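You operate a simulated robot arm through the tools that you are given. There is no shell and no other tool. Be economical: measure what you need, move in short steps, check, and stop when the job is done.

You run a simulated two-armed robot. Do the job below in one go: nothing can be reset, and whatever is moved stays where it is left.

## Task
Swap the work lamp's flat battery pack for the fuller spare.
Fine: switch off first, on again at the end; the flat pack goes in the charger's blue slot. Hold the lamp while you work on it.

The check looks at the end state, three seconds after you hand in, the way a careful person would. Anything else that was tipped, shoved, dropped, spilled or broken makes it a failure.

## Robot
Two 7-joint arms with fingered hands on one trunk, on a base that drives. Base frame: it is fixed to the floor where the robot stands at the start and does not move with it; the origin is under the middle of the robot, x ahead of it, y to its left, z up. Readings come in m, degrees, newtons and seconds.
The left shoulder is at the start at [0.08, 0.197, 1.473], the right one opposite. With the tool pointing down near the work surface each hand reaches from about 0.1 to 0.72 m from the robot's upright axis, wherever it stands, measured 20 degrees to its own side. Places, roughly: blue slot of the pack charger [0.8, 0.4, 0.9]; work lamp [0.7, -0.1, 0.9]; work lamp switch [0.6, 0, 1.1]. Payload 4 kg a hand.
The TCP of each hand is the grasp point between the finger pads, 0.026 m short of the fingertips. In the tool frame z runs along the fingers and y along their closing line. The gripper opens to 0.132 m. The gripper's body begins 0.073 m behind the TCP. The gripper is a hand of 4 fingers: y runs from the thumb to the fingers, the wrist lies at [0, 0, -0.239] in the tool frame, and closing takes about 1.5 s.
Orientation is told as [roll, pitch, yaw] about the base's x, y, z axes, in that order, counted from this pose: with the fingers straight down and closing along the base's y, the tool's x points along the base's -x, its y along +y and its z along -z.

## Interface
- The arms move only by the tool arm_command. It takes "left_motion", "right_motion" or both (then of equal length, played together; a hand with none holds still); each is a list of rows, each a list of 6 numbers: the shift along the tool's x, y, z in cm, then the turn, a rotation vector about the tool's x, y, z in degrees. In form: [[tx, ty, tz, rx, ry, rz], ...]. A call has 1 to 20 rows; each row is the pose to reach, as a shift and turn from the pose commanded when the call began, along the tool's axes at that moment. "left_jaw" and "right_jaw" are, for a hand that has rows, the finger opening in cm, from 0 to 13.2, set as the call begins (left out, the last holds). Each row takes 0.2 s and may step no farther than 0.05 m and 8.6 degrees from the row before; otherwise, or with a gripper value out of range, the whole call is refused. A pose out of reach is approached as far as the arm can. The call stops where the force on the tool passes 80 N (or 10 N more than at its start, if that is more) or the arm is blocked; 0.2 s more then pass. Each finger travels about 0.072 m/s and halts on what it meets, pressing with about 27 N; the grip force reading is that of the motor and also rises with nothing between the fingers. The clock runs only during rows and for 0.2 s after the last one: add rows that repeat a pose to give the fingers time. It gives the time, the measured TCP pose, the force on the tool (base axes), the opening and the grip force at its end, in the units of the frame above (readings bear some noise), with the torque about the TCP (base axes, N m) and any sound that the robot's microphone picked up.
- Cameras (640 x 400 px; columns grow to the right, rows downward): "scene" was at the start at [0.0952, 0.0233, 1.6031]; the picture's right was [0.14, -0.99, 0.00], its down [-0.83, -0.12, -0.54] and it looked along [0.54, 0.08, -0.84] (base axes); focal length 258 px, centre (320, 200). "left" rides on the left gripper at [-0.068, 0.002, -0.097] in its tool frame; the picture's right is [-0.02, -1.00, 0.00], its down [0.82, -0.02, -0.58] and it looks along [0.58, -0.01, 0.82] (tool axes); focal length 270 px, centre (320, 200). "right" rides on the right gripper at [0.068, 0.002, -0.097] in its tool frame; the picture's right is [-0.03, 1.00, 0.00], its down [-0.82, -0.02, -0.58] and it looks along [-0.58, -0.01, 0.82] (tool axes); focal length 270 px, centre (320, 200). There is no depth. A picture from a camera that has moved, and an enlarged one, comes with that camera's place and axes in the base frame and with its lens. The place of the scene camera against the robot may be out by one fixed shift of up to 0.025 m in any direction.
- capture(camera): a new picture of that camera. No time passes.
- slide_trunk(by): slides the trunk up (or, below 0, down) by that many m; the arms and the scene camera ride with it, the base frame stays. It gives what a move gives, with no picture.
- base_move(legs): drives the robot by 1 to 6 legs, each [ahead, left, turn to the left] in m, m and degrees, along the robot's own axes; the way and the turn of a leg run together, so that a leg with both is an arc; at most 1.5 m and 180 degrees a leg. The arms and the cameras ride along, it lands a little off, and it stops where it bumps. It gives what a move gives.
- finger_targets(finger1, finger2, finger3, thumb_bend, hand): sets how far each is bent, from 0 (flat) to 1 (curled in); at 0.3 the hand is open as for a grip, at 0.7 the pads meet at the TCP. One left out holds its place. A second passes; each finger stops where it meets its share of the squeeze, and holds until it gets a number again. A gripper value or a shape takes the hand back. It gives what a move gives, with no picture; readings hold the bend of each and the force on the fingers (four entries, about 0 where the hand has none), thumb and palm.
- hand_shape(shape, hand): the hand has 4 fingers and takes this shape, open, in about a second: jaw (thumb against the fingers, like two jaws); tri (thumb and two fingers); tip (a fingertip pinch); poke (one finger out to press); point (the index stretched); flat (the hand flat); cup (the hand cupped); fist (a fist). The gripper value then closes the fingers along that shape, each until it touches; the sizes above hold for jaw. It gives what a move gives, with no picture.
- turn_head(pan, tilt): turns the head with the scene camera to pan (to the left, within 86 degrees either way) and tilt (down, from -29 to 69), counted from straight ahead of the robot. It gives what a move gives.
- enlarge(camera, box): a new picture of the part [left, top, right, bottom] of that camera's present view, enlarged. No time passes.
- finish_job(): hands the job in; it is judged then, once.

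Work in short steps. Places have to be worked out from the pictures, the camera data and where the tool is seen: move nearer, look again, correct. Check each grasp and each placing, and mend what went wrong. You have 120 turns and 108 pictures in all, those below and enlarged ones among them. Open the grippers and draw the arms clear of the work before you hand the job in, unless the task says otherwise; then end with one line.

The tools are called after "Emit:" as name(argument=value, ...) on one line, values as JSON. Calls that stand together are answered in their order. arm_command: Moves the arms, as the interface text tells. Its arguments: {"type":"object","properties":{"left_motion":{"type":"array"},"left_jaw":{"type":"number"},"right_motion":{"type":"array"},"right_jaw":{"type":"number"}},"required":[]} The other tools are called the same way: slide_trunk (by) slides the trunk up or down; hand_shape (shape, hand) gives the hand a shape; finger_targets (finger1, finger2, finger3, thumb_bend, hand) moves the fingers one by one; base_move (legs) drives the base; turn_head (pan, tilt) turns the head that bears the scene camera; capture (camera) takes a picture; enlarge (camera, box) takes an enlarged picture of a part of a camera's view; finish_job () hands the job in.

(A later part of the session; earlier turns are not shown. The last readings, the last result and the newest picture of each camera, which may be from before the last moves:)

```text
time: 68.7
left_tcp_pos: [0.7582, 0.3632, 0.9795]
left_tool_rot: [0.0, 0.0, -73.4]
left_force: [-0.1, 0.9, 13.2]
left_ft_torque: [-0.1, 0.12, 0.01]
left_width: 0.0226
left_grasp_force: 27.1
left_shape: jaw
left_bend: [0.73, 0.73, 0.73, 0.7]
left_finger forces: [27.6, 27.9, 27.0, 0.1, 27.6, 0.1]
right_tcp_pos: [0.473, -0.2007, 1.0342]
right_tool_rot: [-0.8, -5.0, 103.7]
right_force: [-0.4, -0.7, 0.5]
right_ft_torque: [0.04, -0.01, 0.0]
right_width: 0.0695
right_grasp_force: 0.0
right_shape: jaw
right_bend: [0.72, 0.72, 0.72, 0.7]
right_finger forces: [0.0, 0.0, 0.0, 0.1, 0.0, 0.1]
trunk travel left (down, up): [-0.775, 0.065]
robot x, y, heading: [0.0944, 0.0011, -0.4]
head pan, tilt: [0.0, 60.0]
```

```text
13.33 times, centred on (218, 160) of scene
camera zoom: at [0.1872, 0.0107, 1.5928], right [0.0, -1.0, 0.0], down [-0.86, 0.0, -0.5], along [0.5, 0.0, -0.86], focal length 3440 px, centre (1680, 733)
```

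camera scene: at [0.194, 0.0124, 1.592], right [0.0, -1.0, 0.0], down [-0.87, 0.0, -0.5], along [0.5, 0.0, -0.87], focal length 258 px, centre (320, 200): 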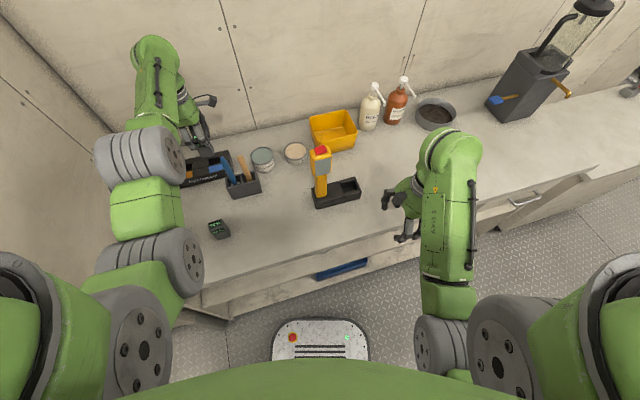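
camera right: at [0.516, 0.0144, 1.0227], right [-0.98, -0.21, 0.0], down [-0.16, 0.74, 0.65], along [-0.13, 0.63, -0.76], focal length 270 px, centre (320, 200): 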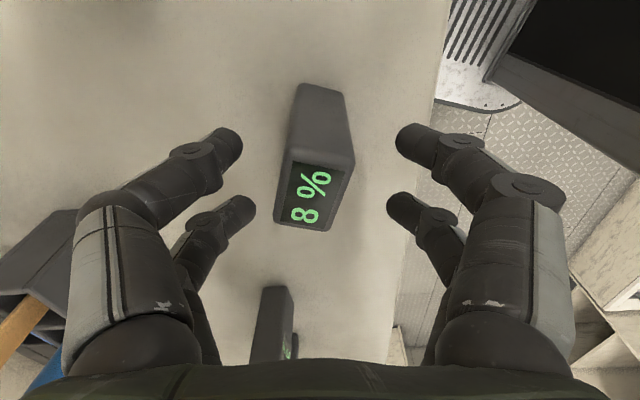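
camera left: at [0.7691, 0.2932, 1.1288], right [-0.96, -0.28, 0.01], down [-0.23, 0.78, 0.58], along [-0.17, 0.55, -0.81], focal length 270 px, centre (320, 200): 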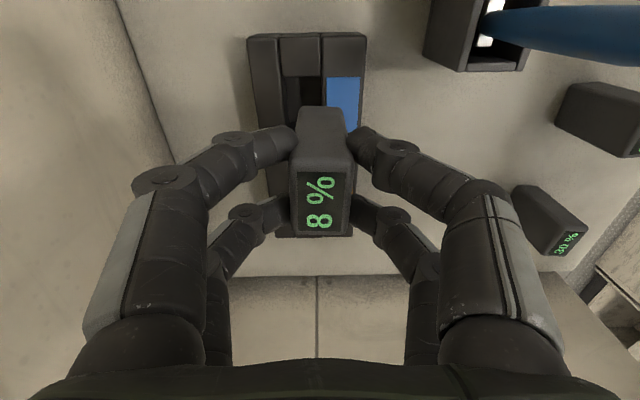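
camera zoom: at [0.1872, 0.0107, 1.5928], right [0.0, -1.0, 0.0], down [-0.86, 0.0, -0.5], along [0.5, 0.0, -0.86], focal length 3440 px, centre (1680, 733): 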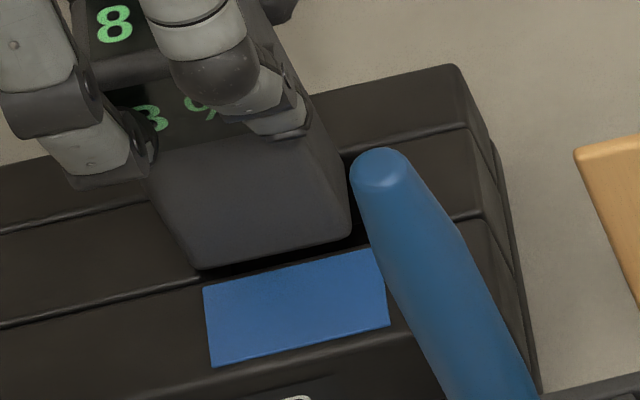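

The contact is now at the near edge, and the left side is flush with the slot's left end. I lift, go 2.5 mm forward and 1.5 mm right, and lower again.

Emit:
arm_command(left_motion=[[0, 0, -1, 0, 0, 0], [-0.15, 0.25, -1, 0, 0, 0], [-0.15, 0.25, -0.5, 0, 0, 0], [-0.15, 0.25, 0, 0, 0, 0]])

Emit:
enlarge(camera="scene", box=[198, 145, 238, 175])

Emit:
enlarge(camera="left", box=[270, 70, 370, 140])

```text
time: 69.7
left_tcp_pos: [0.7634, 0.3619, 0.9786]
left_tool_rot: [0.1, 0.2, -73.7]
left_force: [-1.1, 1.5, 14.4]
left_ft_torque: [0.08, 0.06, -0.02]
left_width: 0.0225
left_grasp_force: 26.9
left_shape: jaw
left_bend: [0.73, 0.73, 0.73, 0.7]
left_finger forces: [26.9, 27.6, 28.0, 0.1, 27.7, 0.0]
right_tcp_pos: [0.473, -0.1996, 1.0356]
right_tool_rot: [-0.8, -4.9, 103.7]
right_force: [0.0, 0.2, -0.4]
right_ft_torque: [-0.03, -0.01, 0.0]
right_width: 0.0693
right_grasp_force: 0.1
right_shape: jaw
right_bend: [0.72, 0.72, 0.72, 0.7]
right_finger forces: [0.0, 0.1, 0.0, 0.1, 0.1, 0.0]
trunk travel left (down, up): [-0.775, 0.065]
robot x, y, heading: [0.0966, 0.0023, -0.3]
head pan, tilt: [0.0, 60.0]
```

```text
13.33 times, centred on (218, 160) of scene
camera zoom: at [0.1861, 0.0113, 1.5929], right [0.0, -1.0, 0.0], down [-0.86, 0.0, -0.5], along [0.5, 0.0, -0.86], focal length 3440 px, centre (1680, 733)
```

zoom: 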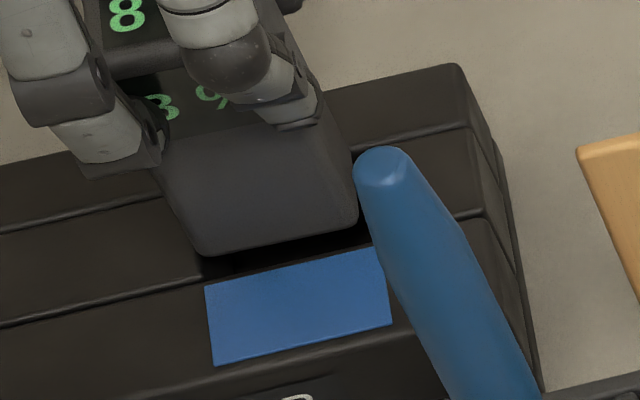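

```text
5.71 times, centred on (320, 105) of left
camera zoom: at [0.7841, 0.295, 1.0746], right [-0.95, -0.31, 0.0], down [-0.25, 0.78, 0.58], along [-0.18, 0.55, -0.82], focal length 1544 px, centre (320, 743)
```

zoom: 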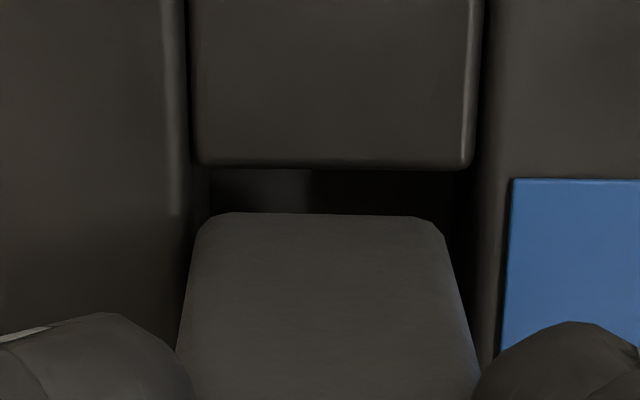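

Comparing both views at rim height: the pack is 2.2 mm too far forward and 2 mm too far left. I lift, correct that with a 0.7° turn, and lower.

Emit:
arm_command(left_motion=[[0, 0, -0.9, 0, 0, 0], [-0.2, -0.22, -0.9, 0, 0, -0.7], [-0.2, -0.22, -0.4, 0, 0, -0.7], [-0.2, -0.22, 0.1, 0, 0, -0.7]])

Emit:
enlarge(camera="left", box=[270, 70, 370, 140])

Emit:
enlarge(camera="scene", box=[198, 145, 238, 175])

```text
time: 70.7
left_tcp_pos: [0.7606, 0.3591, 0.98]
left_tool_rot: [0.3, 0.2, -72.8]
left_force: [1.3, 1.7, 19.1]
left_ft_torque: [-0.09, 0.12, -0.04]
left_width: 0.0227
left_grasp_force: 26.7
left_shape: jaw
left_bend: [0.73, 0.73, 0.73, 0.71]
left_finger forces: [29.2, 29.2, 27.8, 0.1, 28.8, 0.0]
right_tcp_pos: [0.4728, -0.2008, 1.0361]
right_tool_rot: [-0.8, -5.0, 103.7]
right_force: [0.2, 0.5, -0.4]
right_ft_torque: [0.03, 0.01, 0.03]
right_width: 0.0695
right_grasp_force: 0.1
right_shape: jaw
right_bend: [0.72, 0.72, 0.72, 0.7]
right_finger forces: [0.1, 0.0, 0.0, 0.1, 0.0, 0.1]
trunk travel left (down, up): [-0.775, 0.065]
robot x, y, heading: [0.0973, 0.001, -0.0]
head pan, tilt: [0.0, 60.0]
```

```text
5.71 times, centred on (320, 105) of left
camera zoom: at [0.7826, 0.2932, 1.0744], right [-0.95, -0.32, 0.0], down [-0.26, 0.77, 0.58], along [-0.18, 0.55, -0.82], focal length 1544 px, centre (320, 743)
```

zoom: 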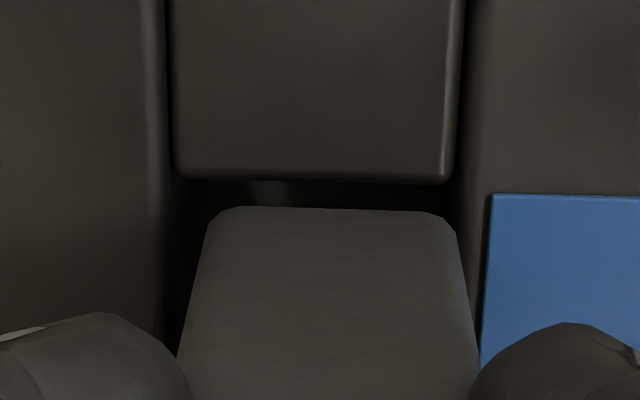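

```text
13.33 times, centred on (218, 160) of scene
camera zoom: at [0.1863, 0.0111, 1.593], right [0.0, -1.0, 0.0], down [-0.86, 0.0, -0.5], along [0.5, 0.0, -0.86], focal length 3440 px, centre (1680, 733)
```

zoom: 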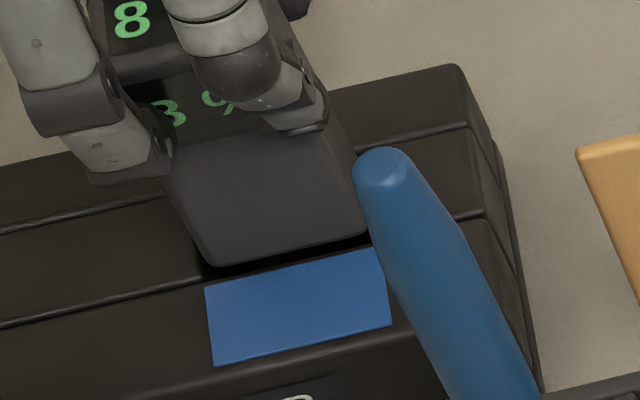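

The torque says the contact is now on the near edge, and the previous one was on the far side. I take the middle: lift, 1.2 mm forward, 1 mm left, and lower again.

Emit:
arm_command(left_motion=[[0, 0, -0.9, 0, 0, 0], [0.1, 0.12, -0.9, 0, 0, 0], [0.1, 0.12, -0.4, 0, 0, 0], [0.1, 0.12, 0, 0, 0, 0]])

Emit:
enlarge(camera="left", box=[270, 70, 370, 140])

```text
time: 71.7
left_tcp_pos: [0.7629, 0.3599, 0.9727]
left_tool_rot: [-0.4, 0.1, -72.8]
left_force: [-0.3, 0.0, -1.5]
left_ft_torque: [0.0, 0.0, 0.05]
left_width: 0.023
left_grasp_force: 27.4
left_shape: jaw
left_bend: [0.73, 0.73, 0.73, 0.7]
left_finger forces: [27.4, 27.4, 27.5, 0.1, 27.3, 0.0]
right_tcp_pos: [0.476, -0.1993, 1.0335]
right_tool_rot: [-0.6, -4.9, 103.7]
right_force: [0.7, 0.8, -0.6]
right_ft_torque: [-0.02, -0.03, 0.01]
right_width: 0.0694
right_grasp_force: 0.1
right_shape: jaw
right_bend: [0.72, 0.72, 0.72, 0.7]
right_finger forces: [0.0, 0.0, 0.1, 0.0, 0.0, 0.0]
trunk travel left (down, up): [-0.775, 0.065]
robot x, y, heading: [0.0974, 0.002, -0.2]
head pan, tilt: [0.0, 60.0]
```

```text
5.71 times, centred on (320, 105) of left
camera zoom: at [0.7861, 0.2951, 1.0684], right [-0.95, -0.32, 0.01], down [-0.26, 0.77, 0.58], along [-0.19, 0.55, -0.82], focal length 1544 px, centre (320, 743)
```

zoom: 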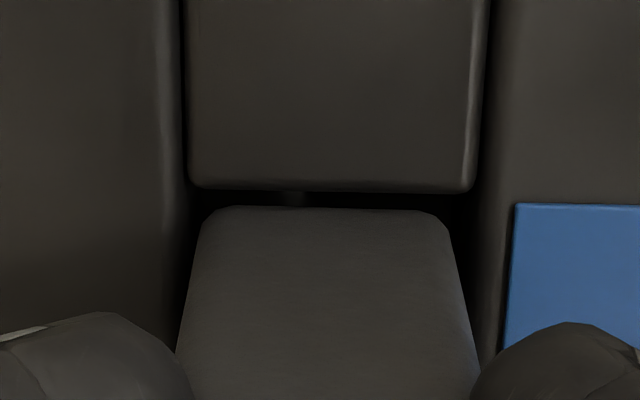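

It went in: no force below the previous contact height. I continue down in steps.

Emit:
arm_command(left_motion=[[0, 0, 0.4, 0, 0, 0], [0, 0, 0.8, 0, 0, 0], [0, 0, 1.2, 0, 0, 0], [0, 0, 1.6, 0, 0, 0], [0, 0, 2.0, 0, 0, 0]])

Emit:
enlarge(camera="scene", box=[190, 130, 250, 190])

```text
time: 72.9
left_tcp_pos: [0.762, 0.3613, 0.9521]
left_tool_rot: [-0.4, 0.0, -72.9]
left_force: [-0.5, -0.4, -1.5]
left_ft_torque: [0.01, 0.02, 0.02]
left_width: 0.0229
left_grasp_force: 26.7
left_shape: jaw
left_bend: [0.73, 0.73, 0.73, 0.7]
left_finger forces: [27.5, 27.4, 27.6, 0.0, 27.3, 0.1]
right_tcp_pos: [0.4763, -0.1986, 1.0343]
right_tool_rot: [-0.6, -5.0, 103.7]
right_force: [-0.5, 0.6, 0.2]
right_ft_torque: [0.0, -0.02, 0.04]
right_width: 0.0694
right_grasp_force: 0.1
right_shape: jaw
right_bend: [0.72, 0.72, 0.72, 0.7]
right_finger forces: [0.0, 0.0, 0.0, 0.0, 0.0, 0.0]
trunk travel left (down, up): [-0.775, 0.065]
robot x, y, heading: [0.0981, 0.0029, -0.2]
head pan, tilt: [0.0, 60.0]
```

```text
6.67 times, centred on (220, 160) of scene
camera zoom: at [0.1911, 0.0132, 1.5923], right [0.0, -1.0, 0.0], down [-0.87, 0.0, -0.5], along [0.5, 0.0, -0.87], focal length 1720 px, centre (987, 467)
```

zoom: 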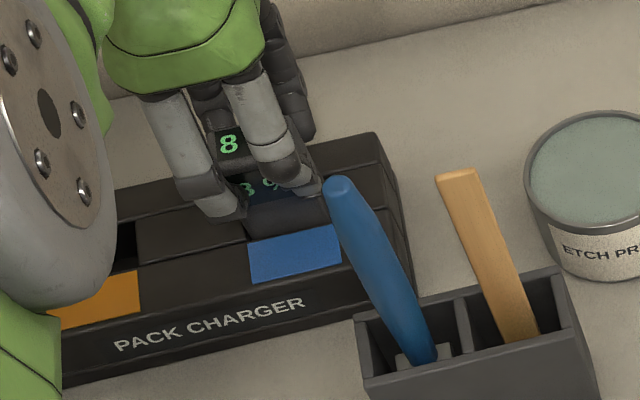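

It slides freely. I lower further until it seats, minding the fingertips.

Emit:
arm_command(left_motion=[[0, 0, 0.3, 0, 0, 0], [0, 0, 0.6, 0, 0, 0], [0, 0, 0.8, 0, 0, 0]])

Emit:
arm_command(left_motion=[[0, 0, 0.2, 0, 0, 0], [0, 0, 0.4, 0, 0, 0]])

```text
time: 73.7
left_tcp_pos: [0.7619, 0.3611, 0.9488]
left_tool_rot: [0.0, 0.1, -72.9]
left_force: [-1.0, 1.8, 10.9]
left_ft_torque: [-0.04, 0.01, -0.04]
left_width: 0.0227
left_grasp_force: 27.0
left_shape: jaw
left_bend: [0.73, 0.73, 0.73, 0.7]
left_finger forces: [28.1, 27.9, 27.7, 0.1, 28.3, 0.1]
right_tcp_pos: [0.474, -0.1984, 1.0357]
right_tool_rot: [-0.7, -5.0, 103.7]
right_force: [-0.4, -0.3, 0.2]
right_ft_torque: [0.03, 0.02, 0.01]
right_width: 0.0694
right_grasp_force: 0.1
right_shape: jaw
right_bend: [0.72, 0.72, 0.72, 0.7]
right_finger forces: [0.0, 0.0, 0.1, 0.1, 0.0, 0.0]
trunk travel left (down, up): [-0.775, 0.065]
robot x, y, heading: [0.098, 0.0006, -0.4]
head pan, tilt: [0.0, 60.0]
```

```text
time: 74.3
left_tcp_pos: [0.7609, 0.3616, 0.9489]
left_tool_rot: [0.3, 0.1, -72.8]
left_force: [2.4, 5.9, 29.7]
left_ft_torque: [0.04, 0.0, -0.03]
left_width: 0.023
left_grasp_force: 26.8
left_shape: jaw
left_bend: [0.73, 0.73, 0.73, 0.71]
left_finger forces: [30.3, 30.3, 27.9, 0.0, 29.0, 0.1]
right_tcp_pos: [0.4723, -0.1995, 1.0362]
right_tool_rot: [-0.9, -4.9, 103.7]
right_force: [0.0, -0.2, -0.7]
right_ft_torque: [0.02, -0.02, -0.02]
right_width: 0.0695
right_grasp_force: 0.0
right_shape: jaw
right_bend: [0.72, 0.72, 0.72, 0.7]
right_finger forces: [0.0, 0.1, 0.1, 0.1, 0.0, 0.1]
trunk travel left (down, up): [-0.775, 0.065]
robot x, y, heading: [0.0977, -0.0, -0.2]
head pan, tilt: [0.0, 60.0]
```

The pack is seated: firm floor contact at TCP 0.949, fully in the slot. I unload, open the fingers and lift away.

Emit:
arm_command(left_motion=[[0, 0, -1.0, 0, 0, 0], [0, 0, -1.0, 0, 0, 0]])

Emit:
arm_command(left_motion=[[0, 0, 0, 0, 0, 0], [0, 0, 0, 0, 0, 0], [0, 0, 0, 0, 0, 0], [0, 0, 0, 0, 0, 0], [0, 0, 0, 0, 0, 0], [0, 0, -3, 0, 0, 0], [0, 0, -6, 0, 0, 0], [0, 0, -9.5, 0, 0, 0]], left_jaw=7.5)

Emit:
enlarge(camera="scene", box=[190, 130, 250, 190])

```text
time: 74.9
left_tcp_pos: [0.762, 0.3601, 0.9492]
left_tool_rot: [-0.8, 0.2, -72.9]
left_force: [0.6, 0.2, 2.0]
left_ft_torque: [0.01, -0.12, 0.04]
left_width: 0.0231
left_grasp_force: 27.4
left_shape: jaw
left_bend: [0.73, 0.73, 0.73, 0.71]
left_finger forces: [27.8, 27.5, 27.4, 0.0, 27.4, 0.0]
right_tcp_pos: [0.4755, -0.199, 1.0347]
right_tool_rot: [-0.7, -5.0, 103.7]
right_force: [0.4, -0.1, -0.8]
right_ft_torque: [-0.01, -0.03, 0.01]
right_width: 0.0694
right_grasp_force: 0.1
right_shape: jaw
right_bend: [0.72, 0.72, 0.72, 0.7]
right_finger forces: [0.1, 0.0, 0.0, 0.0, 0.0, 0.1]
trunk travel left (down, up): [-0.775, 0.065]
robot x, y, heading: [0.0992, 0.0001, -0.2]
head pan, tilt: [0.0, 60.0]
```

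```text
time: 76.7
left_tcp_pos: [0.7609, 0.3626, 1.0477]
left_tool_rot: [-0.4, 0.1, -73.0]
left_force: [-0.2, 0.2, -0.8]
left_ft_torque: [-0.02, 0.0, -0.02]
left_width: 0.0745
left_grasp_force: 0.0
left_shape: jaw
left_bend: [0.72, 0.72, 0.72, 0.7]
left_finger forces: [0.1, 0.1, 0.1, 0.0, 0.0, 0.0]
right_tcp_pos: [0.4755, -0.1986, 1.0343]
right_tool_rot: [-0.7, -4.8, 103.7]
right_force: [-0.4, 0.3, -0.2]
right_ft_torque: [0.01, 0.02, 0.04]
right_width: 0.0693
right_grasp_force: 0.0
right_shape: jaw
right_bend: [0.72, 0.72, 0.72, 0.7]
right_finger forces: [0.0, 0.0, 0.0, 0.0, 0.1, 0.1]
trunk travel left (down, up): [-0.775, 0.065]
robot x, y, heading: [0.0993, -0.0038, -0.5]
head pan, tilt: [0.0, 60.0]
```

```text
6.67 times, centred on (220, 160) of scene
camera zoom: at [0.1901, 0.0128, 1.5923], right [0.0, -1.0, 0.0], down [-0.87, 0.0, -0.5], along [0.5, 0.0, -0.87], focal length 1720 px, centre (987, 467)
```

zoom: 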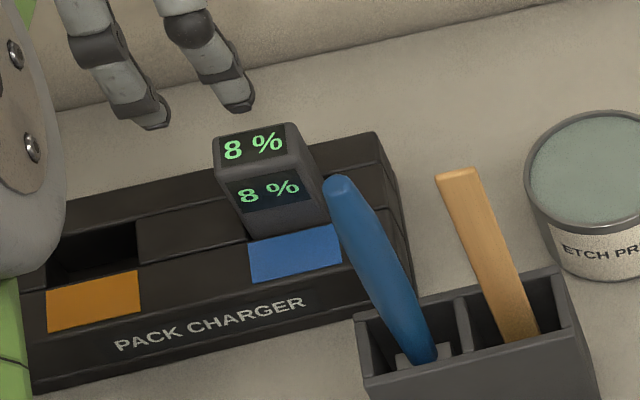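

The flat pack stands fully in the blue slot. Now I bring the left hand round to above the 95 % pack at about (0.506, 0.296), keeping clear of the brushes.

Emit:
arm_command(left_motion=[[3.1, -2.2, 0, 0, 0, 0], [6.3, -4.45, 0, 0, 0, 0], [7.2, -8.1, 0, 0, 0, 0], [8, -11.8, 0, 0, 0, 0], [8.9, -15.4, 0, 0, 0, 0], [9.7, -19.1, 0, 0, 0, 0], [6.8, -21.5, 0.7, 0, 0, 0], [4, -24, 1.4, 0, 0, 0], [1.1, -26.3, 2, 0, 0, 0]], left_jaw=13.2)

Emit:
capture(camera="left")

```text
time: 78.7
left_tcp_pos: [0.5079, 0.293, 1.0265]
left_tool_rot: [-0.3, 0.1, -72.8]
left_force: [-0.5, -0.4, 0.0]
left_ft_torque: [-0.02, -0.01, -0.02]
left_width: 0.1319
left_grasp_force: 0.0
left_shape: jaw
left_bend: [0.3, 0.3, 0.3, 0.3]
left_finger forces: [0.0, 0.0, 0.0, 0.1, 0.0, 0.0]
right_tcp_pos: [0.4749, -0.1992, 1.0349]
right_tool_rot: [-0.7, -4.9, 103.7]
right_force: [-0.3, 0.5, -0.4]
right_ft_torque: [-0.01, -0.01, 0.01]
right_width: 0.0696
right_grasp_force: 0.1
right_shape: jaw
right_bend: [0.72, 0.72, 0.72, 0.7]
right_finger forces: [0.0, 0.1, 0.0, 0.0, 0.0, 0.0]
trunk travel left (down, up): [-0.775, 0.065]
robot x, y, heading: [0.0959, -0.0039, -0.2]
head pan, tilt: [0.0, 60.0]
```

```text
14 pictures are left
camera left: at [0.5314, 0.2277, 1.1232], right [-0.95, -0.32, 0.0], down [-0.26, 0.77, 0.58], along [-0.19, 0.55, -0.82], focal length 270 px, centre (320, 200)
```

left: 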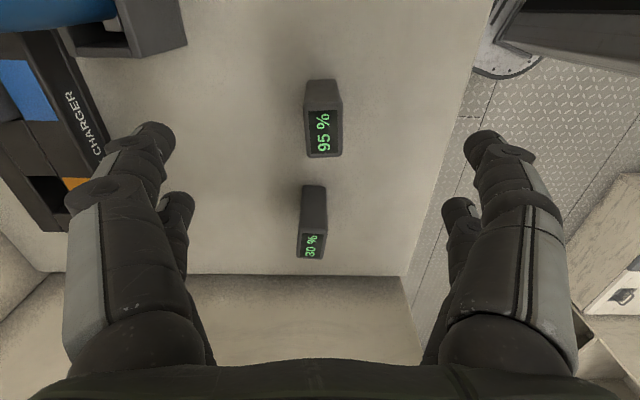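

The 95 % pack lies squarely under the hand. I lower to it and close.

Emit:
arm_command(left_motion=[[0.2, -0.2, 2.5, 0, 0, 0], [0.2, -0.2, 5, 0, 0, 0], [0.2, -0.2, 7, 0, 0, 0], [0.2, -0.2, 8.85, 0, 0, 0]])

Emit:
arm_command(left_motion=[[0, 0, 0, 0, 0, 0], [0, 0, 0, 0, 0, 0], [0, 0, 0, 0, 0, 0], [0, 0, 0, 0, 0, 0], [0, 0, 0, 0, 0, 0], [0, 0, 0, 0, 0, 0], [0, 0, 0, 0, 0, 0]], left_jaw=1.5)

```text
time: 79.7
left_tcp_pos: [0.5059, 0.2954, 0.9398]
left_tool_rot: [-0.4, 0.2, -72.9]
left_force: [0.5, 0.1, 0.3]
left_ft_torque: [0.02, 0.0, -0.01]
left_width: 0.132
left_grasp_force: 0.1
left_shape: jaw
left_bend: [0.3, 0.3, 0.3, 0.3]
left_finger forces: [0.1, 0.0, 0.0, 0.0, 0.0, 0.0]
right_tcp_pos: [0.4748, -0.1991, 1.0357]
right_tool_rot: [-0.7, -5.0, 103.6]
right_force: [-0.5, -0.1, -0.1]
right_ft_torque: [-0.04, -0.03, 0.0]
right_width: 0.0694
right_grasp_force: 0.1
right_shape: jaw
right_bend: [0.72, 0.72, 0.72, 0.7]
right_finger forces: [0.0, 0.1, 0.0, 0.0, 0.0, 0.0]
trunk travel left (down, up): [-0.775, 0.065]
robot x, y, heading: [0.1032, -0.002, -0.0]
head pan, tilt: [0.0, 60.0]
```

```text
time: 81.3
left_tcp_pos: [0.5046, 0.2946, 0.9384]
left_tool_rot: [-0.4, 0.1, -72.8]
left_force: [0.3, 0.2, 1.1]
left_ft_torque: [0.0, -0.03, 0.0]
left_width: 0.0208
left_grasp_force: 27.0
left_shape: jaw
left_bend: [0.73, 0.73, 0.73, 0.7]
left_finger forces: [24.0, 24.5, 24.2, 0.1, 24.2, 0.1]
right_tcp_pos: [0.4748, -0.1973, 1.0341]
right_tool_rot: [-0.7, -4.9, 103.7]
right_force: [0.1, 0.3, -0.5]
right_ft_torque: [-0.01, 0.01, 0.01]
right_width: 0.0695
right_grasp_force: 0.1
right_shape: jaw
right_bend: [0.72, 0.72, 0.72, 0.7]
right_finger forces: [0.0, 0.0, 0.0, 0.1, 0.1, 0.1]
trunk travel left (down, up): [-0.775, 0.065]
robot x, y, heading: [0.0965, 0.0007, -0.2]
head pan, tilt: [0.0, 60.0]
```

Gripped evenly. I lift 3 cm, carry it to (0.50, 0.08) with yaw set to suit the right hand, and set it down at the same height.

Emit:
arm_command(left_motion=[[0, 0, -1.5, 0, 0, 0], [0, 0, -3, 0, 0, 0.5], [-4.1, -1.35, -3, 0, 0, 1.2], [-8.2, -2.7, -3, 0, 0, 1.9], [-12.3, -4, -3, 0, 0, 2.5], [-16.4, -5.4, -3, 0, 0, 3], [-20.4, -6.75, -3, 0, 0, 3.5], [-20.4, -6.75, -1.5, 0, 0, 3.5], [-20.4, -6.75, -0.5, 0, 0, 3.5], [-20.4, -6.75, 0, 0, 0, 3.5]])

Emit:
arm_command(left_motion=[[0, 0, 0.15, 0, 0, 0], [0, 0, 0.15, 0, 0, 0]])

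```text
time: 82.3
left_tcp_pos: [0.5198, 0.2957, 0.996]
left_tool_rot: [3.9, -0.8, -62.2]
left_force: [0.3, -0.6, -1.8]
left_ft_torque: [-0.04, 0.02, -0.01]
left_width: 0.0211
left_grasp_force: 26.6
left_shape: jaw
left_bend: [0.73, 0.73, 0.73, 0.7]
left_finger forces: [24.0, 24.7, 24.4, 0.0, 24.1, 0.0]
right_tcp_pos: [0.4768, -0.1978, 1.0358]
right_tool_rot: [-0.8, -4.9, 103.6]
right_force: [-0.5, 0.4, -0.6]
right_ft_torque: [0.0, -0.01, 0.04]
right_width: 0.0695
right_grasp_force: 0.1
right_shape: jaw
right_bend: [0.72, 0.72, 0.72, 0.7]
right_finger forces: [0.0, 0.0, 0.0, 0.0, 0.0, 0.0]
trunk travel left (down, up): [-0.775, 0.065]
robot x, y, heading: [0.1012, 0.0008, -0.5]
head pan, tilt: [0.0, 60.0]
stopped in row 5 (left hand): the arm was blocked; the commanded pose is now the measured one
```

```text
time: 82.9
left_tcp_pos: [0.5191, 0.2957, 0.9925]
left_tool_rot: [3.7, -0.8, -62.2]
left_force: [0.1, 0.2, -0.6]
left_ft_torque: [0.0, -0.01, -0.01]
left_width: 0.021
left_grasp_force: 26.8
left_shape: jaw
left_bend: [0.73, 0.73, 0.73, 0.7]
left_finger forces: [24.0, 24.7, 24.6, 0.0, 24.2, 0.1]
right_tcp_pos: [0.4755, -0.1984, 1.0345]
right_tool_rot: [-0.6, -5.0, 103.7]
right_force: [0.0, 0.4, 0.1]
right_ft_torque: [0.02, -0.03, -0.02]
right_width: 0.0696
right_grasp_force: 0.0
right_shape: jaw
right_bend: [0.72, 0.72, 0.72, 0.7]
right_finger forces: [0.0, 0.0, 0.0, 0.0, 0.1, 0.0]
trunk travel left (down, up): [-0.775, 0.065]
robot x, y, heading: [0.098, -0.0012, -0.2]
head pan, tilt: [0.0, 60.0]
```

The arm was blocked partway with no force on the tool, probably a joint limit in this posture. I look before going on.

Emit:
capture(camera="scene")

```text
13 pictures are left
camera scene: at [0.1907, 0.013, 1.5926], right [0.0, -1.0, 0.0], down [-0.87, 0.0, -0.5], along [0.5, 0.0, -0.87], focal length 258 px, centre (320, 200)
```

scene: 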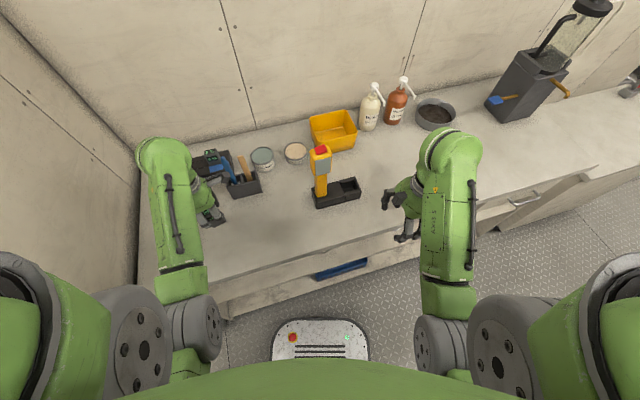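

Nothing has been disturbed. I raise the hand 5 cm, square it up, and move right at that greater height, where the earlier path worked.

Emit:
arm_command(left_motion=[[0, 0, -2.5, 0.4, -0.8, 3.5], [0, 0, -5, 0.8, -1.6, 7], [0, 0, -5.5, 1.3, -2.5, 10.5], [-1.8, -1.2, -5.5, 1.7, -3.3, 14], [-5.4, -3.5, -5.5, 1.7, -3.3, 14], [-9, -5.8, -5.5, 1.7, -3.3, 14], [-12.6, -8.1, -5.5, 1.7, -3.3, 14], [-16, -10.3, -5.5, 1.7, -3.3, 14], [-18.2, -11.7, -5.5, 1.7, -3.3, 14]])

```text
time: 84.4
left_tcp_pos: [0.5224, 0.2557, 1.0718]
left_tool_rot: [6.3, -4.4, -63.9]
left_force: [0.5, 0.0, -1.6]
left_ft_torque: [-0.04, 0.02, -0.02]
left_width: 0.0211
left_grasp_force: 26.9
left_shape: jaw
left_bend: [0.73, 0.73, 0.73, 0.7]
left_finger forces: [24.3, 24.7, 24.8, 0.1, 24.0, 0.0]
right_tcp_pos: [0.476, -0.1993, 1.0353]
right_tool_rot: [-0.7, -4.9, 103.6]
right_force: [-1.2, 0.6, 0.5]
right_ft_torque: [-0.05, -0.04, -0.02]
right_width: 0.0696
right_grasp_force: 0.0
right_shape: jaw
right_bend: [0.72, 0.72, 0.72, 0.7]
right_finger forces: [0.1, 0.1, 0.1, 0.1, 0.0, 0.1]
trunk travel left (down, up): [-0.775, 0.065]
robot x, y, heading: [0.0983, 0.0002, -0.3]
head pan, tilt: [0.0, 60.0]
stopped in row 7 (left hand): the arm was blocked; the commanded pose is now the measured one
```

The wrist is at a limit because the arm is folded so close in. I back the base off 10 cm to its starting distance, which unfolds the arms.

Emit:
base_move(legs=[[-0.1, 0, 0]])

```text
time: 85.6
left_tcp_pos: [0.4274, 0.2536, 1.0678]
left_tool_rot: [6.1, -4.4, -63.9]
left_force: [1.0, -0.1, -1.8]
left_ft_torque: [0.0, 0.06, 0.02]
left_width: 0.0208
left_grasp_force: 27.4
left_shape: jaw
left_bend: [0.73, 0.73, 0.73, 0.7]
left_finger forces: [24.2, 24.8, 24.9, 0.0, 23.9, 0.0]
right_tcp_pos: [0.3802, -0.1993, 1.0331]
right_tool_rot: [-0.3, -5.0, 103.5]
right_force: [0.7, 0.3, 0.6]
right_ft_torque: [0.0, 0.0, -0.01]
right_width: 0.0696
right_grasp_force: 0.1
right_shape: jaw
right_bend: [0.72, 0.72, 0.72, 0.7]
right_finger forces: [0.0, 0.1, 0.0, 0.1, 0.0, 0.0]
trunk travel left (down, up): [-0.775, 0.065]
robot x, y, heading: [-0.0061, -0.0013, -0.1]
head pan, tilt: [0.0, 60.0]
```

Now unfolded, I bring the left hand forward to about (0.52, 0.155), and square it to yaw -76 and level.

Emit:
arm_command(left_motion=[[-2.6, 0.8, 0.6, 0, 0, 0], [-5.2, 1.6, 1.2, 1.5, 1.1, 3], [-7.8, 2.4, 1.8, 3, 2.2, 6], [-10.4, 3.2, 2.4, 4.6, 3.3, 9], [-13.1, 4, 3, 6.1, 4.4, 12], [-13.1, 4, 3, 6.1, 4.4, 12]])

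```text
time: 87.0
left_tcp_pos: [0.5167, 0.1556, 1.0546]
left_tool_rot: [0.6, 0.7, -75.7]
left_force: [0.4, 1.1, -1.7]
left_ft_torque: [-0.03, 0.0, -0.03]
left_width: 0.0207
left_grasp_force: 27.6
left_shape: jaw
left_bend: [0.73, 0.73, 0.73, 0.7]
left_finger forces: [24.2, 24.7, 24.9, 0.0, 23.7, 0.0]
right_tcp_pos: [0.374, -0.1995, 1.0339]
right_tool_rot: [-0.6, -4.9, 103.5]
right_force: [-0.4, 0.2, 0.7]
right_ft_torque: [-0.02, -0.02, 0.0]
right_width: 0.0693
right_grasp_force: 0.2
right_shape: jaw
right_bend: [0.72, 0.72, 0.72, 0.7]
right_finger forces: [0.0, 0.1, 0.0, 0.1, 0.1, 0.1]
trunk travel left (down, up): [-0.775, 0.065]
robot x, y, heading: [-0.0004, -0.0013, -0.5]
head pan, tilt: [0.0, 60.0]
```

It works here. I move over (0.505, 0.07) and lower to just above the bench.

Emit:
arm_command(left_motion=[[-4, -1.6, 0, 0.6, -0.7, 0], [-8, -3.3, 0.5, 0.6, -0.7, 0], [-8, -3.3, 4, 0.6, -0.7, 0], [-8, -3.3, 7.5, 0.6, -0.7, 0], [-8, -3.3, 10, 0.6, -0.7, 0], [-8, -3.3, 11.1, 0.6, -0.7, 0]])

Emit:
arm_command(left_motion=[[0, 0, 0.2, 0, 0, 0], [0, 0, 0.4, 0, 0, 0]])

```text
time: 88.4
left_tcp_pos: [0.5076, 0.0731, 0.9421]
left_tool_rot: [0.0, -0.1, -75.6]
left_force: [-0.3, -0.1, -0.8]
left_ft_torque: [0.01, 0.02, 0.01]
left_width: 0.0204
left_grasp_force: 27.0
left_shape: jaw
left_bend: [0.73, 0.73, 0.73, 0.7]
left_finger forces: [24.3, 24.9, 25.2, 0.1, 23.2, 0.1]
right_tcp_pos: [0.3737, -0.2005, 1.035]
right_tool_rot: [-0.7, -4.9, 103.6]
right_force: [0.8, -0.1, 0.3]
right_ft_torque: [-0.03, -0.01, -0.05]
right_width: 0.0694
right_grasp_force: 0.1
right_shape: jaw
right_bend: [0.72, 0.72, 0.72, 0.7]
right_finger forces: [0.1, 0.0, 0.0, 0.1, 0.0, 0.0]
trunk travel left (down, up): [-0.775, 0.065]
robot x, y, heading: [-0.0031, -0.002, -0.5]
head pan, tilt: [0.0, 60.0]
```

```text
time: 89.0
left_tcp_pos: [0.5068, 0.0722, 0.9384]
left_tool_rot: [0.0, -0.1, -75.6]
left_force: [0.6, 0.4, 1.8]
left_ft_torque: [-0.02, 0.04, 0.0]
left_width: 0.0208
left_grasp_force: 26.9
left_shape: jaw
left_bend: [0.73, 0.73, 0.73, 0.7]
left_finger forces: [24.6, 25.1, 25.3, 0.1, 23.3, 0.0]
right_tcp_pos: [0.3734, -0.1993, 1.0341]
right_tool_rot: [-0.7, -4.9, 103.5]
right_force: [0.7, 0.1, -0.5]
right_ft_torque: [-0.03, -0.03, -0.03]
right_width: 0.0692
right_grasp_force: 0.0
right_shape: jaw
right_bend: [0.72, 0.72, 0.72, 0.7]
right_finger forces: [0.0, 0.0, 0.0, 0.0, 0.0, 0.0]
trunk travel left (down, up): [-0.775, 0.065]
robot x, y, heading: [-0.0022, -0.0022, -0.2]
head pan, tilt: [0.0, 60.0]
```

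Contact is made. I open, lift off and draw the left hand away to the left.

Emit:
arm_command(left_motion=[[0, 0, 0.1, 0, 0, 0], [0, 0, 0.1, 0, 0, 0], [0, 0, 0, 0, 0, 0], [0, 0, 0, 0, 0, 0], [0, 0, 0, 0, 0, 0], [0, 0, -3, 0, 0, 0], [0, 0, -6.5, 0, 0, 0], [0, 0, -10, 0, 0, 0], [4.5, 0.5, -12, 0, 0, 0], [9, 1, -13, 0, 0, 0], [13.5, 1.5, -13, 0, 0, 0], [18, 2, -13, 0, 0, 0]], left_jaw=8)

Emit:
capture(camera="scene")

```text
time: 91.6
left_tcp_pos: [0.4831, 0.2542, 1.0678]
left_tool_rot: [0.0, -0.1, -75.8]
left_force: [0.5, 0.1, -1.3]
left_ft_torque: [0.01, -0.02, -0.03]
left_width: 0.0796
left_grasp_force: 0.1
left_shape: jaw
left_bend: [0.71, 0.71, 0.71, 0.7]
left_finger forces: [0.0, 0.0, 0.1, 0.0, 0.0, 0.1]
right_tcp_pos: [0.3733, -0.1996, 1.034]
right_tool_rot: [-0.7, -5.0, 103.6]
right_force: [0.1, 0.5, 0.3]
right_ft_torque: [0.02, 0.0, 0.0]
right_width: 0.0692
right_grasp_force: 0.0
right_shape: jaw
right_bend: [0.72, 0.72, 0.72, 0.7]
right_finger forces: [0.0, 0.0, 0.0, 0.0, 0.0, 0.1]
trunk travel left (down, up): [-0.775, 0.065]
robot x, y, heading: [-0.0045, -0.0008, -0.6]
head pan, tilt: [0.0, 60.0]
```

```text
12 pictures are left
camera scene: at [0.0894, 0.0144, 1.5923], right [-0.01, -1.0, 0.0], down [-0.87, 0.0, -0.5], along [0.5, 0.0, -0.87], focal length 258 px, centre (320, 200)
```

scene: 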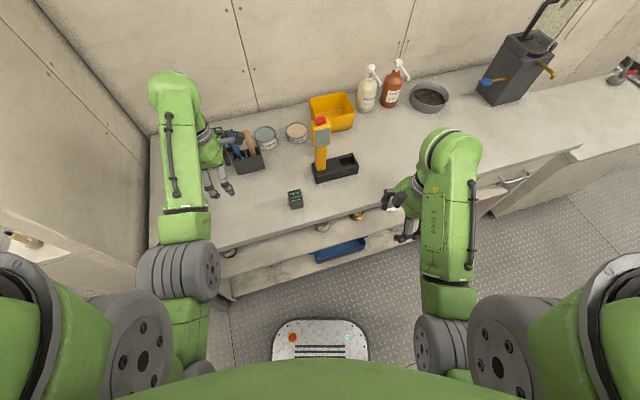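

The 95 % pack stands at (0.507, 0.072). I bring the right hand above it, levelled and with matching yaw.

Emit:
arm_command(right_motion=[[-3.3, -2.8, 0.1, 0, 1, 0], [-6.6, -5.5, 0.2, 0, 2, 0], [-10, -8.3, 0.3, 0, 3, 0], [-13.3, -11.1, 0.4, -0.3, 4, -0.4], [-16.6, -13.8, 0.5, -0.7, 5, -0.8], [-19.9, -16.6, 0.6, -0.7, 5, -0.8], [-23.3, -19.4, 0.8, -0.7, 5, -0.8]])

Emit:
capture(camera="right")

```text
time: 93.2
left_tcp_pos: [0.4838, 0.2552, 1.0679]
left_tool_rot: [-0.1, -0.2, -75.6]
left_force: [0.2, -0.1, -0.7]
left_ft_torque: [-0.01, -0.03, 0.0]
left_width: 0.0797
left_grasp_force: 0.1
left_shape: jaw
left_bend: [0.71, 0.71, 0.71, 0.7]
left_finger forces: [0.0, 0.1, 0.0, 0.0, 0.0, 0.0]
right_tcp_pos: [0.5108, 0.0728, 1.05]
right_tool_rot: [0.2, 0.1, 104.4]
right_force: [0.1, 0.0, -0.7]
right_ft_torque: [-0.01, 0.04, -0.01]
right_width: 0.0695
right_grasp_force: 0.0
right_shape: jaw
right_bend: [0.72, 0.72, 0.72, 0.7]
right_finger forces: [0.0, 0.0, 0.1, 0.1, 0.0, 0.0]
trunk travel left (down, up): [-0.775, 0.065]
robot x, y, heading: [-0.0046, 0.0007, -0.2]
head pan, tilt: [0.0, 60.0]
```

```text
11 pictures are left
camera right: at [0.5243, 0.0061, 1.1455], right [-0.98, -0.22, 0.0], down [-0.18, 0.8, 0.58], along [-0.13, 0.56, -0.82], focal length 270 px, centre (320, 200)
```

right: 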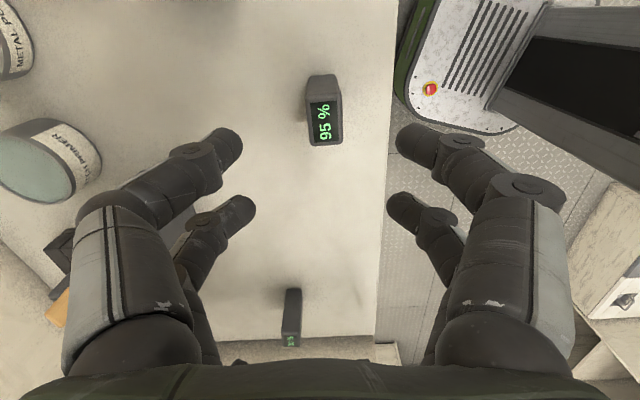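

The pack is 4 mm toward tool +y and about 2 mm toward -x. I correct, lower and close.

Emit:
arm_command(right_motion=[[-0.2, 0.4, 3, 0, 0, 0], [-0.2, 0.4, 6, 0, 0, 0], [-0.2, 0.4, 8.5, 0, 0, 0], [-0.2, 0.4, 10.7, 0, 0, 0]])

Emit:
arm_command(right_motion=[[0, 0, 0, 0, 0, 0], [0, 0, 0, 0, 0, 0], [0, 0, 0, 0, 0, 0], [0, 0, 0, 0, 0, 0], [0, 0, 0, 0, 0, 0]], right_jaw=1.5)

Emit:
capture(camera="right")

```text
time: 94.2
left_tcp_pos: [0.4829, 0.2528, 1.069]
left_tool_rot: [-0.1, 0.1, -75.6]
left_force: [-1.0, 0.0, -0.7]
left_ft_torque: [0.0, 0.03, 0.01]
left_width: 0.0797
left_grasp_force: 0.1
left_shape: jaw
left_bend: [0.71, 0.71, 0.71, 0.7]
left_finger forces: [0.0, 0.0, 0.1, 0.0, 0.0, 0.0]
right_tcp_pos: [0.5039, 0.0738, 0.9426]
right_tool_rot: [-0.1, 0.0, 104.3]
right_force: [-0.6, 0.3, -0.5]
right_ft_torque: [-0.02, 0.01, 0.03]
right_width: 0.0698
right_grasp_force: 0.0
right_shape: jaw
right_bend: [0.72, 0.72, 0.72, 0.7]
right_finger forces: [0.0, 0.0, 0.0, 0.1, 0.1, 0.0]
trunk travel left (down, up): [-0.775, 0.065]
robot x, y, heading: [-0.0043, -0.0016, -0.2]
head pan, tilt: [0.0, 60.0]
```

```text
time: 95.4
left_tcp_pos: [0.4835, 0.2527, 1.0673]
left_tool_rot: [0.0, 0.0, -75.7]
left_force: [0.2, -0.5, 0.9]
left_ft_torque: [-0.03, 0.01, 0.0]
left_width: 0.0797
left_grasp_force: 0.0
left_shape: jaw
left_bend: [0.71, 0.71, 0.71, 0.7]
left_finger forces: [0.0, 0.1, 0.0, 0.1, 0.1, 0.0]
right_tcp_pos: [0.5044, 0.0731, 0.9422]
right_tool_rot: [0.1, 0.0, 104.3]
right_force: [-0.2, -0.1, -0.1]
right_ft_torque: [0.0, -0.05, 0.01]
right_width: 0.0226
right_grasp_force: 27.1
right_shape: jaw
right_bend: [0.73, 0.73, 0.73, 0.7]
right_finger forces: [24.2, 24.3, 24.1, 0.0, 24.5, 0.1]
trunk travel left (down, up): [-0.775, 0.065]
robot x, y, heading: [-0.0028, 0.0006, -0.3]
head pan, tilt: [0.0, 60.0]
```

```text
10 pictures are left
camera right: at [0.5188, 0.0069, 1.0394], right [-0.97, -0.22, 0.0], down [-0.18, 0.8, 0.58], along [-0.13, 0.56, -0.82], focal length 270 px, centre (320, 200)
```

right: 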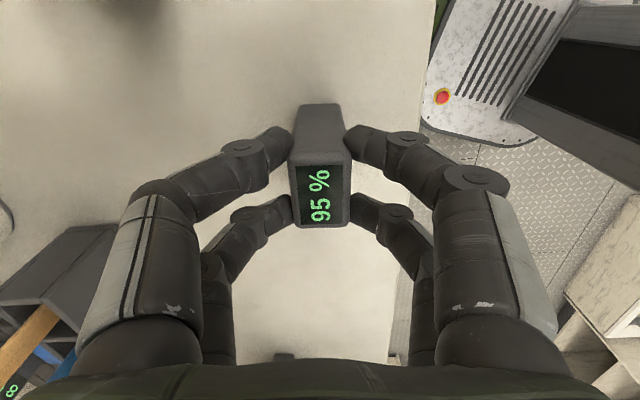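

The grip is even and square. I lift the pack and carry it back to the right, then rotate the left hand back to its lamp-holding pose.

Emit:
arm_command(right_motion=[[0, 0, -3, 0, 0, 0], [0, 0, -6.5, 0, 0, 0], [0, 0, -10, 0, 0, 0], [3.2, 2.6, -10, 0, 0, 0], [6.5, 5.2, -10, 0, 0, 0], [9.7, 7.8, -10, 0, 0, 0], [13, 10.4, -10, 0, 0, 0], [16.2, 13, -10, 0, 0, 0], [19.5, 15.6, -10, 0, 0, 0], [22.7, 18.2, -10, 0, 0, 0], [22.7, 18.2, -10, 0, 0, 0], [22.7, 18.2, -10, 0, 0, 0], [22.7, 18.2, -10, 0, 0, 0], [22.7, 18.2, -10, 0, 0, 0]], left_motion=[[0, 0, 0, 0, 0, 0], [0, 0, 0, 0, 0, 0], [0, 0, 0, 0, 0, 0], [0, 0, 0, 0, 0, 0], [0, 0, 0, 0, -7.8, 0], [0, 0, -0.5, 0, -15.6, 0], [-1, 0, -1, 0, -23.4, 0], [-2, -0.3, -1.7, 0, -31.2, 0], [-3, -0.5, -2.4, 0, -39, 0], [-4, -0.7, -3.1, 0, -46.8, 0], [-5, -0.9, -3.8, 0, -54.6, 0], [-6, -1.1, -4.5, 0, -62.4, 0], [-7, -1.3, -5, 0, -70, 0], [-8.2, -1.4, -5.3, 0, -70, 0]], left_jaw=13.2)

```text
time: 98.4
left_tcp_pos: [0.4886, 0.1655, 1.1232]
left_tool_rot: [0.2, -70.1, -75.7]
left_force: [0.2, -0.1, 0.4]
left_ft_torque: [0.0, 0.02, 0.02]
left_width: 0.132
left_grasp_force: 0.0
left_shape: jaw
left_bend: [0.3, 0.3, 0.3, 0.3]
left_finger forces: [0.1, 0.0, 0.0, 0.0, 0.1, 0.0]
right_tcp_pos: [0.3846, -0.1957, 1.0386]
right_tool_rot: [-0.2, 0.1, 104.2]
right_force: [0.7, 0.9, -1.7]
right_ft_torque: [-0.02, 0.01, 0.02]
right_width: 0.022
right_grasp_force: 26.5
right_shape: jaw
right_bend: [0.73, 0.73, 0.73, 0.7]
right_finger forces: [24.4, 24.3, 24.3, 0.0, 24.4, 0.0]
trunk travel left (down, up): [-0.775, 0.065]
robot x, y, heading: [-0.0031, 0.0019, 0.0]
head pan, tilt: [0.0, 60.0]
```

Both hands are in place. I drive 10 cm ahead again and check with the left camera.

Emit:
base_move(legs=[[0.1, 0, 0]])

Emit:
capture(camera="left")

```text
time: 99.5
left_tcp_pos: [0.5814, 0.1678, 1.1253]
left_tool_rot: [0.9, -70.1, -76.5]
left_force: [-0.3, 0.5, 0.3]
left_ft_torque: [-0.01, -0.04, 0.0]
left_width: 0.1321
left_grasp_force: 0.0
left_shape: jaw
left_bend: [0.3, 0.3, 0.3, 0.3]
left_finger forces: [0.0, 0.0, 0.0, 0.0, 0.0, 0.1]
right_tcp_pos: [0.4797, -0.196, 1.0412]
right_tool_rot: [-0.4, 0.2, 104.4]
right_force: [-1.1, 0.5, -1.7]
right_ft_torque: [-0.02, 0.0, -0.02]
right_width: 0.0221
right_grasp_force: 26.7
right_shape: jaw
right_bend: [0.73, 0.73, 0.73, 0.7]
right_finger forces: [24.4, 24.5, 24.4, 0.0, 24.5, 0.0]
trunk travel left (down, up): [-0.775, 0.065]
robot x, y, heading: [0.0924, 0.0008, -0.1]
head pan, tilt: [0.0, 60.0]
```

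```text
9 pictures are left
camera left: at [0.5664, 0.2323, 1.222], right [-0.97, -0.26, 0.02], down [-0.22, 0.79, -0.57], along [0.13, -0.56, -0.82], focal length 270 px, centre (320, 200)
```

left: 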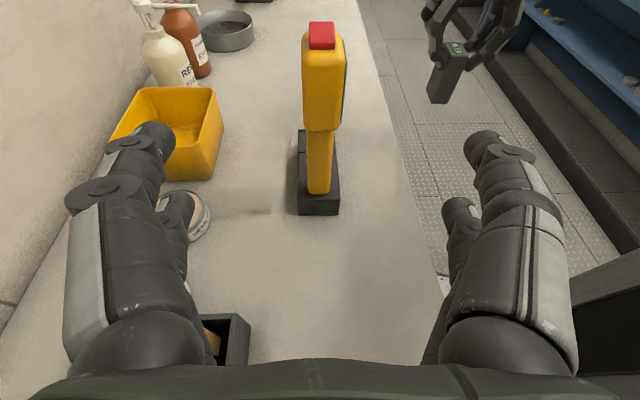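

The lamp is straight ahead of the left hand. I advance to 5 cm short of the grip pose and check the centring.

Emit:
arm_command(left_motion=[[-0.2, 0, 3, -0.5, 0, -0.2], [-0.4, 0, 6, -1, 0, -0.4], [-0.6, 0, 9, -1, 0, -0.4], [-0.8, 0, 12, -1, 0, -0.4]])

Emit:
capture(camera="left")

```text
time: 100.5
left_tcp_pos: [0.6187, 0.0526, 1.0904]
left_tool_rot: [-0.3, -69.9, -74.1]
left_force: [-0.5, -0.4, -0.3]
left_ft_torque: [0.0, -0.01, -0.01]
left_width: 0.1319
left_grasp_force: 0.1
left_shape: jaw
left_bend: [0.3, 0.3, 0.3, 0.3]
left_finger forces: [0.0, 0.0, 0.0, 0.0, 0.1, 0.0]
right_tcp_pos: [0.486, -0.1954, 1.0397]
right_tool_rot: [-0.1, 0.1, 104.4]
right_force: [-0.2, 0.5, -0.9]
right_ft_torque: [-0.01, 0.0, 0.02]
right_width: 0.022
right_grasp_force: 27.3
right_shape: jaw
right_bend: [0.73, 0.73, 0.73, 0.7]
right_finger forces: [24.5, 24.2, 24.3, 0.0, 24.5, 0.1]
trunk travel left (down, up): [-0.775, 0.065]
robot x, y, heading: [0.0956, 0.0003, 0.0]
head pan, tilt: [0.0, 60.0]
```

```text
8 pictures are left
camera left: at [0.6029, 0.117, 1.1868], right [-0.96, -0.28, 0.02], down [-0.24, 0.79, -0.57], along [0.14, -0.55, -0.82], focal length 270 px, centre (320, 200)
```

left: 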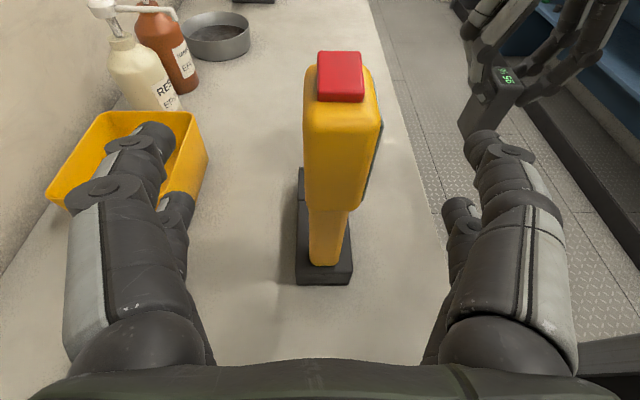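

The head is 8 mm toward the near side, as last time. I correct, advance 4.8 cm and close on it.

Emit:
arm_command(left_motion=[[0, -0.85, 0.8, 1.2, 0, 0.4], [0.05, -0.85, 2.8, 1.2, 0, 0.4], [0.1, -0.85, 4.8, 1.2, 0, 0.4], [0.1, -0.85, 4.8, 1.2, 0, 0.4]])

Emit:
arm_command(left_motion=[[0, 0, 0, 0, 0, 0], [0, 0, 0, 0, 0, 0], [0, 0, 0, 0, 0, 0], [0, 0, 0, 0, 0, 0], [0, 0, 0, 0, 0, 0], [0, 0, 0, 0, 0, 0], [0, 0, 0, 0, 0, 0], [0, 0, 0, 0, 0, 0]], left_jaw=2.5)

```text
time: 101.5
left_tcp_pos: [0.62, 0.0082, 1.0696]
left_tool_rot: [-0.1, -70.0, -75.6]
left_force: [-0.6, -0.6, -0.1]
left_ft_torque: [-0.02, -0.02, -0.01]
left_width: 0.1321
left_grasp_force: 0.1
left_shape: jaw
left_bend: [0.3, 0.3, 0.3, 0.3]
left_finger forces: [0.1, 0.0, 0.0, 0.0, 0.1, 0.0]
right_tcp_pos: [0.4841, -0.1948, 1.0391]
right_tool_rot: [-0.2, 0.1, 104.4]
right_force: [-0.2, -0.8, -1.0]
right_ft_torque: [0.02, -0.01, 0.02]
right_width: 0.0219
right_grasp_force: 26.9
right_shape: jaw
right_bend: [0.73, 0.73, 0.73, 0.7]
right_finger forces: [24.4, 24.2, 24.3, 0.1, 24.5, 0.0]
trunk travel left (down, up): [-0.775, 0.065]
robot x, y, heading: [0.0985, 0.0004, -0.2]
head pan, tilt: [0.0, 60.0]
```

```text
time: 103.3
left_tcp_pos: [0.6198, 0.0088, 1.0706]
left_tool_rot: [-0.2, -70.0, -75.4]
left_force: [0.6, 0.0, 0.3]
left_ft_torque: [-0.05, -0.01, -0.01]
left_width: 0.0312
left_grasp_force: 26.7
left_shape: jaw
left_bend: [0.73, 0.73, 0.73, 0.7]
left_finger forces: [24.8, 24.7, 24.1, 0.1, 24.7, 0.1]
right_tcp_pos: [0.4856, -0.1947, 1.0385]
right_tool_rot: [-0.1, 0.1, 104.5]
right_force: [-0.1, 0.3, -1.0]
right_ft_torque: [0.01, -0.02, 0.01]
right_width: 0.0221
right_grasp_force: 26.6
right_shape: jaw
right_bend: [0.73, 0.73, 0.73, 0.7]
right_finger forces: [24.4, 24.2, 24.2, 0.1, 24.4, 0.1]
trunk travel left (down, up): [-0.775, 0.065]
robot x, y, heading: [0.0982, 0.0012, -0.1]
head pan, tilt: [0.0, 60.0]
```

The lamp is held. I bring the pack over the holder with its bottom about 1.5 cm above the rim, then zoom in on the fit.

Emit:
arm_command(right_motion=[[-1.2, -3.7, 0, 0, 0, 0], [-2.3, -7.4, 0, 0, 0, 0], [-3.5, -11.1, 0, 0, 0, 0], [-4.6, -14.8, 0, 0, 0, 0], [-5.8, -18.5, 0, 0, 0, 0], [-5.8, -18.5, 2, 0, 0, 0], [-5.8, -18.5, 3.8, 0, 0, 0]])

Emit:
enlarge(camera="right", box=[240, 40, 400, 140])

```text
time: 104.9
left_tcp_pos: [0.62, 0.0086, 1.0702]
left_tool_rot: [-0.3, -70.1, -75.4]
left_force: [-0.8, 0.5, -0.6]
left_ft_torque: [-0.06, 0.04, -0.03]
left_width: 0.0311
left_grasp_force: 26.9
left_shape: jaw
left_bend: [0.73, 0.73, 0.73, 0.7]
left_finger forces: [24.7, 25.1, 25.3, 0.0, 25.1, 0.1]
right_tcp_pos: [0.6515, -0.091, 0.9998]
right_tool_rot: [-0.2, 0.1, 104.4]
right_force: [-0.6, 0.0, -1.3]
right_ft_torque: [0.02, 0.01, 0.0]
right_width: 0.0221
right_grasp_force: 27.1
right_shape: jaw
right_bend: [0.73, 0.73, 0.73, 0.7]
right_finger forces: [24.5, 24.4, 24.5, 0.0, 24.5, 0.0]
trunk travel left (down, up): [-0.775, 0.065]
robot x, y, heading: [0.0934, 0.0049, -0.2]
head pan, tilt: [0.0, 60.0]
```

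```text
4.00 times, centred on (320, 90) of right
camera zoom: at [0.6646, -0.1582, 1.0969], right [-0.97, -0.22, 0.0], down [-0.18, 0.8, 0.58], along [-0.13, 0.56, -0.82], focal length 1081 px, centre (320, 640)
```

zoom: 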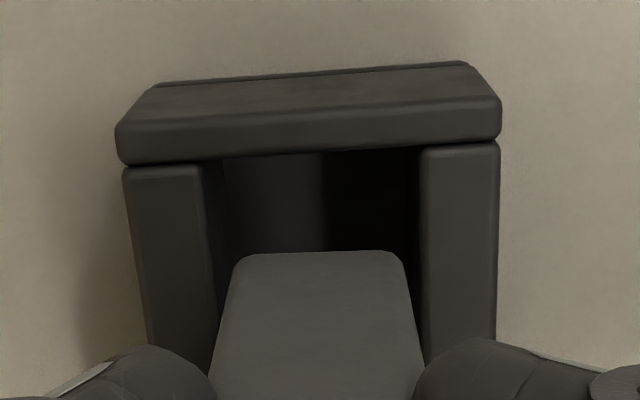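

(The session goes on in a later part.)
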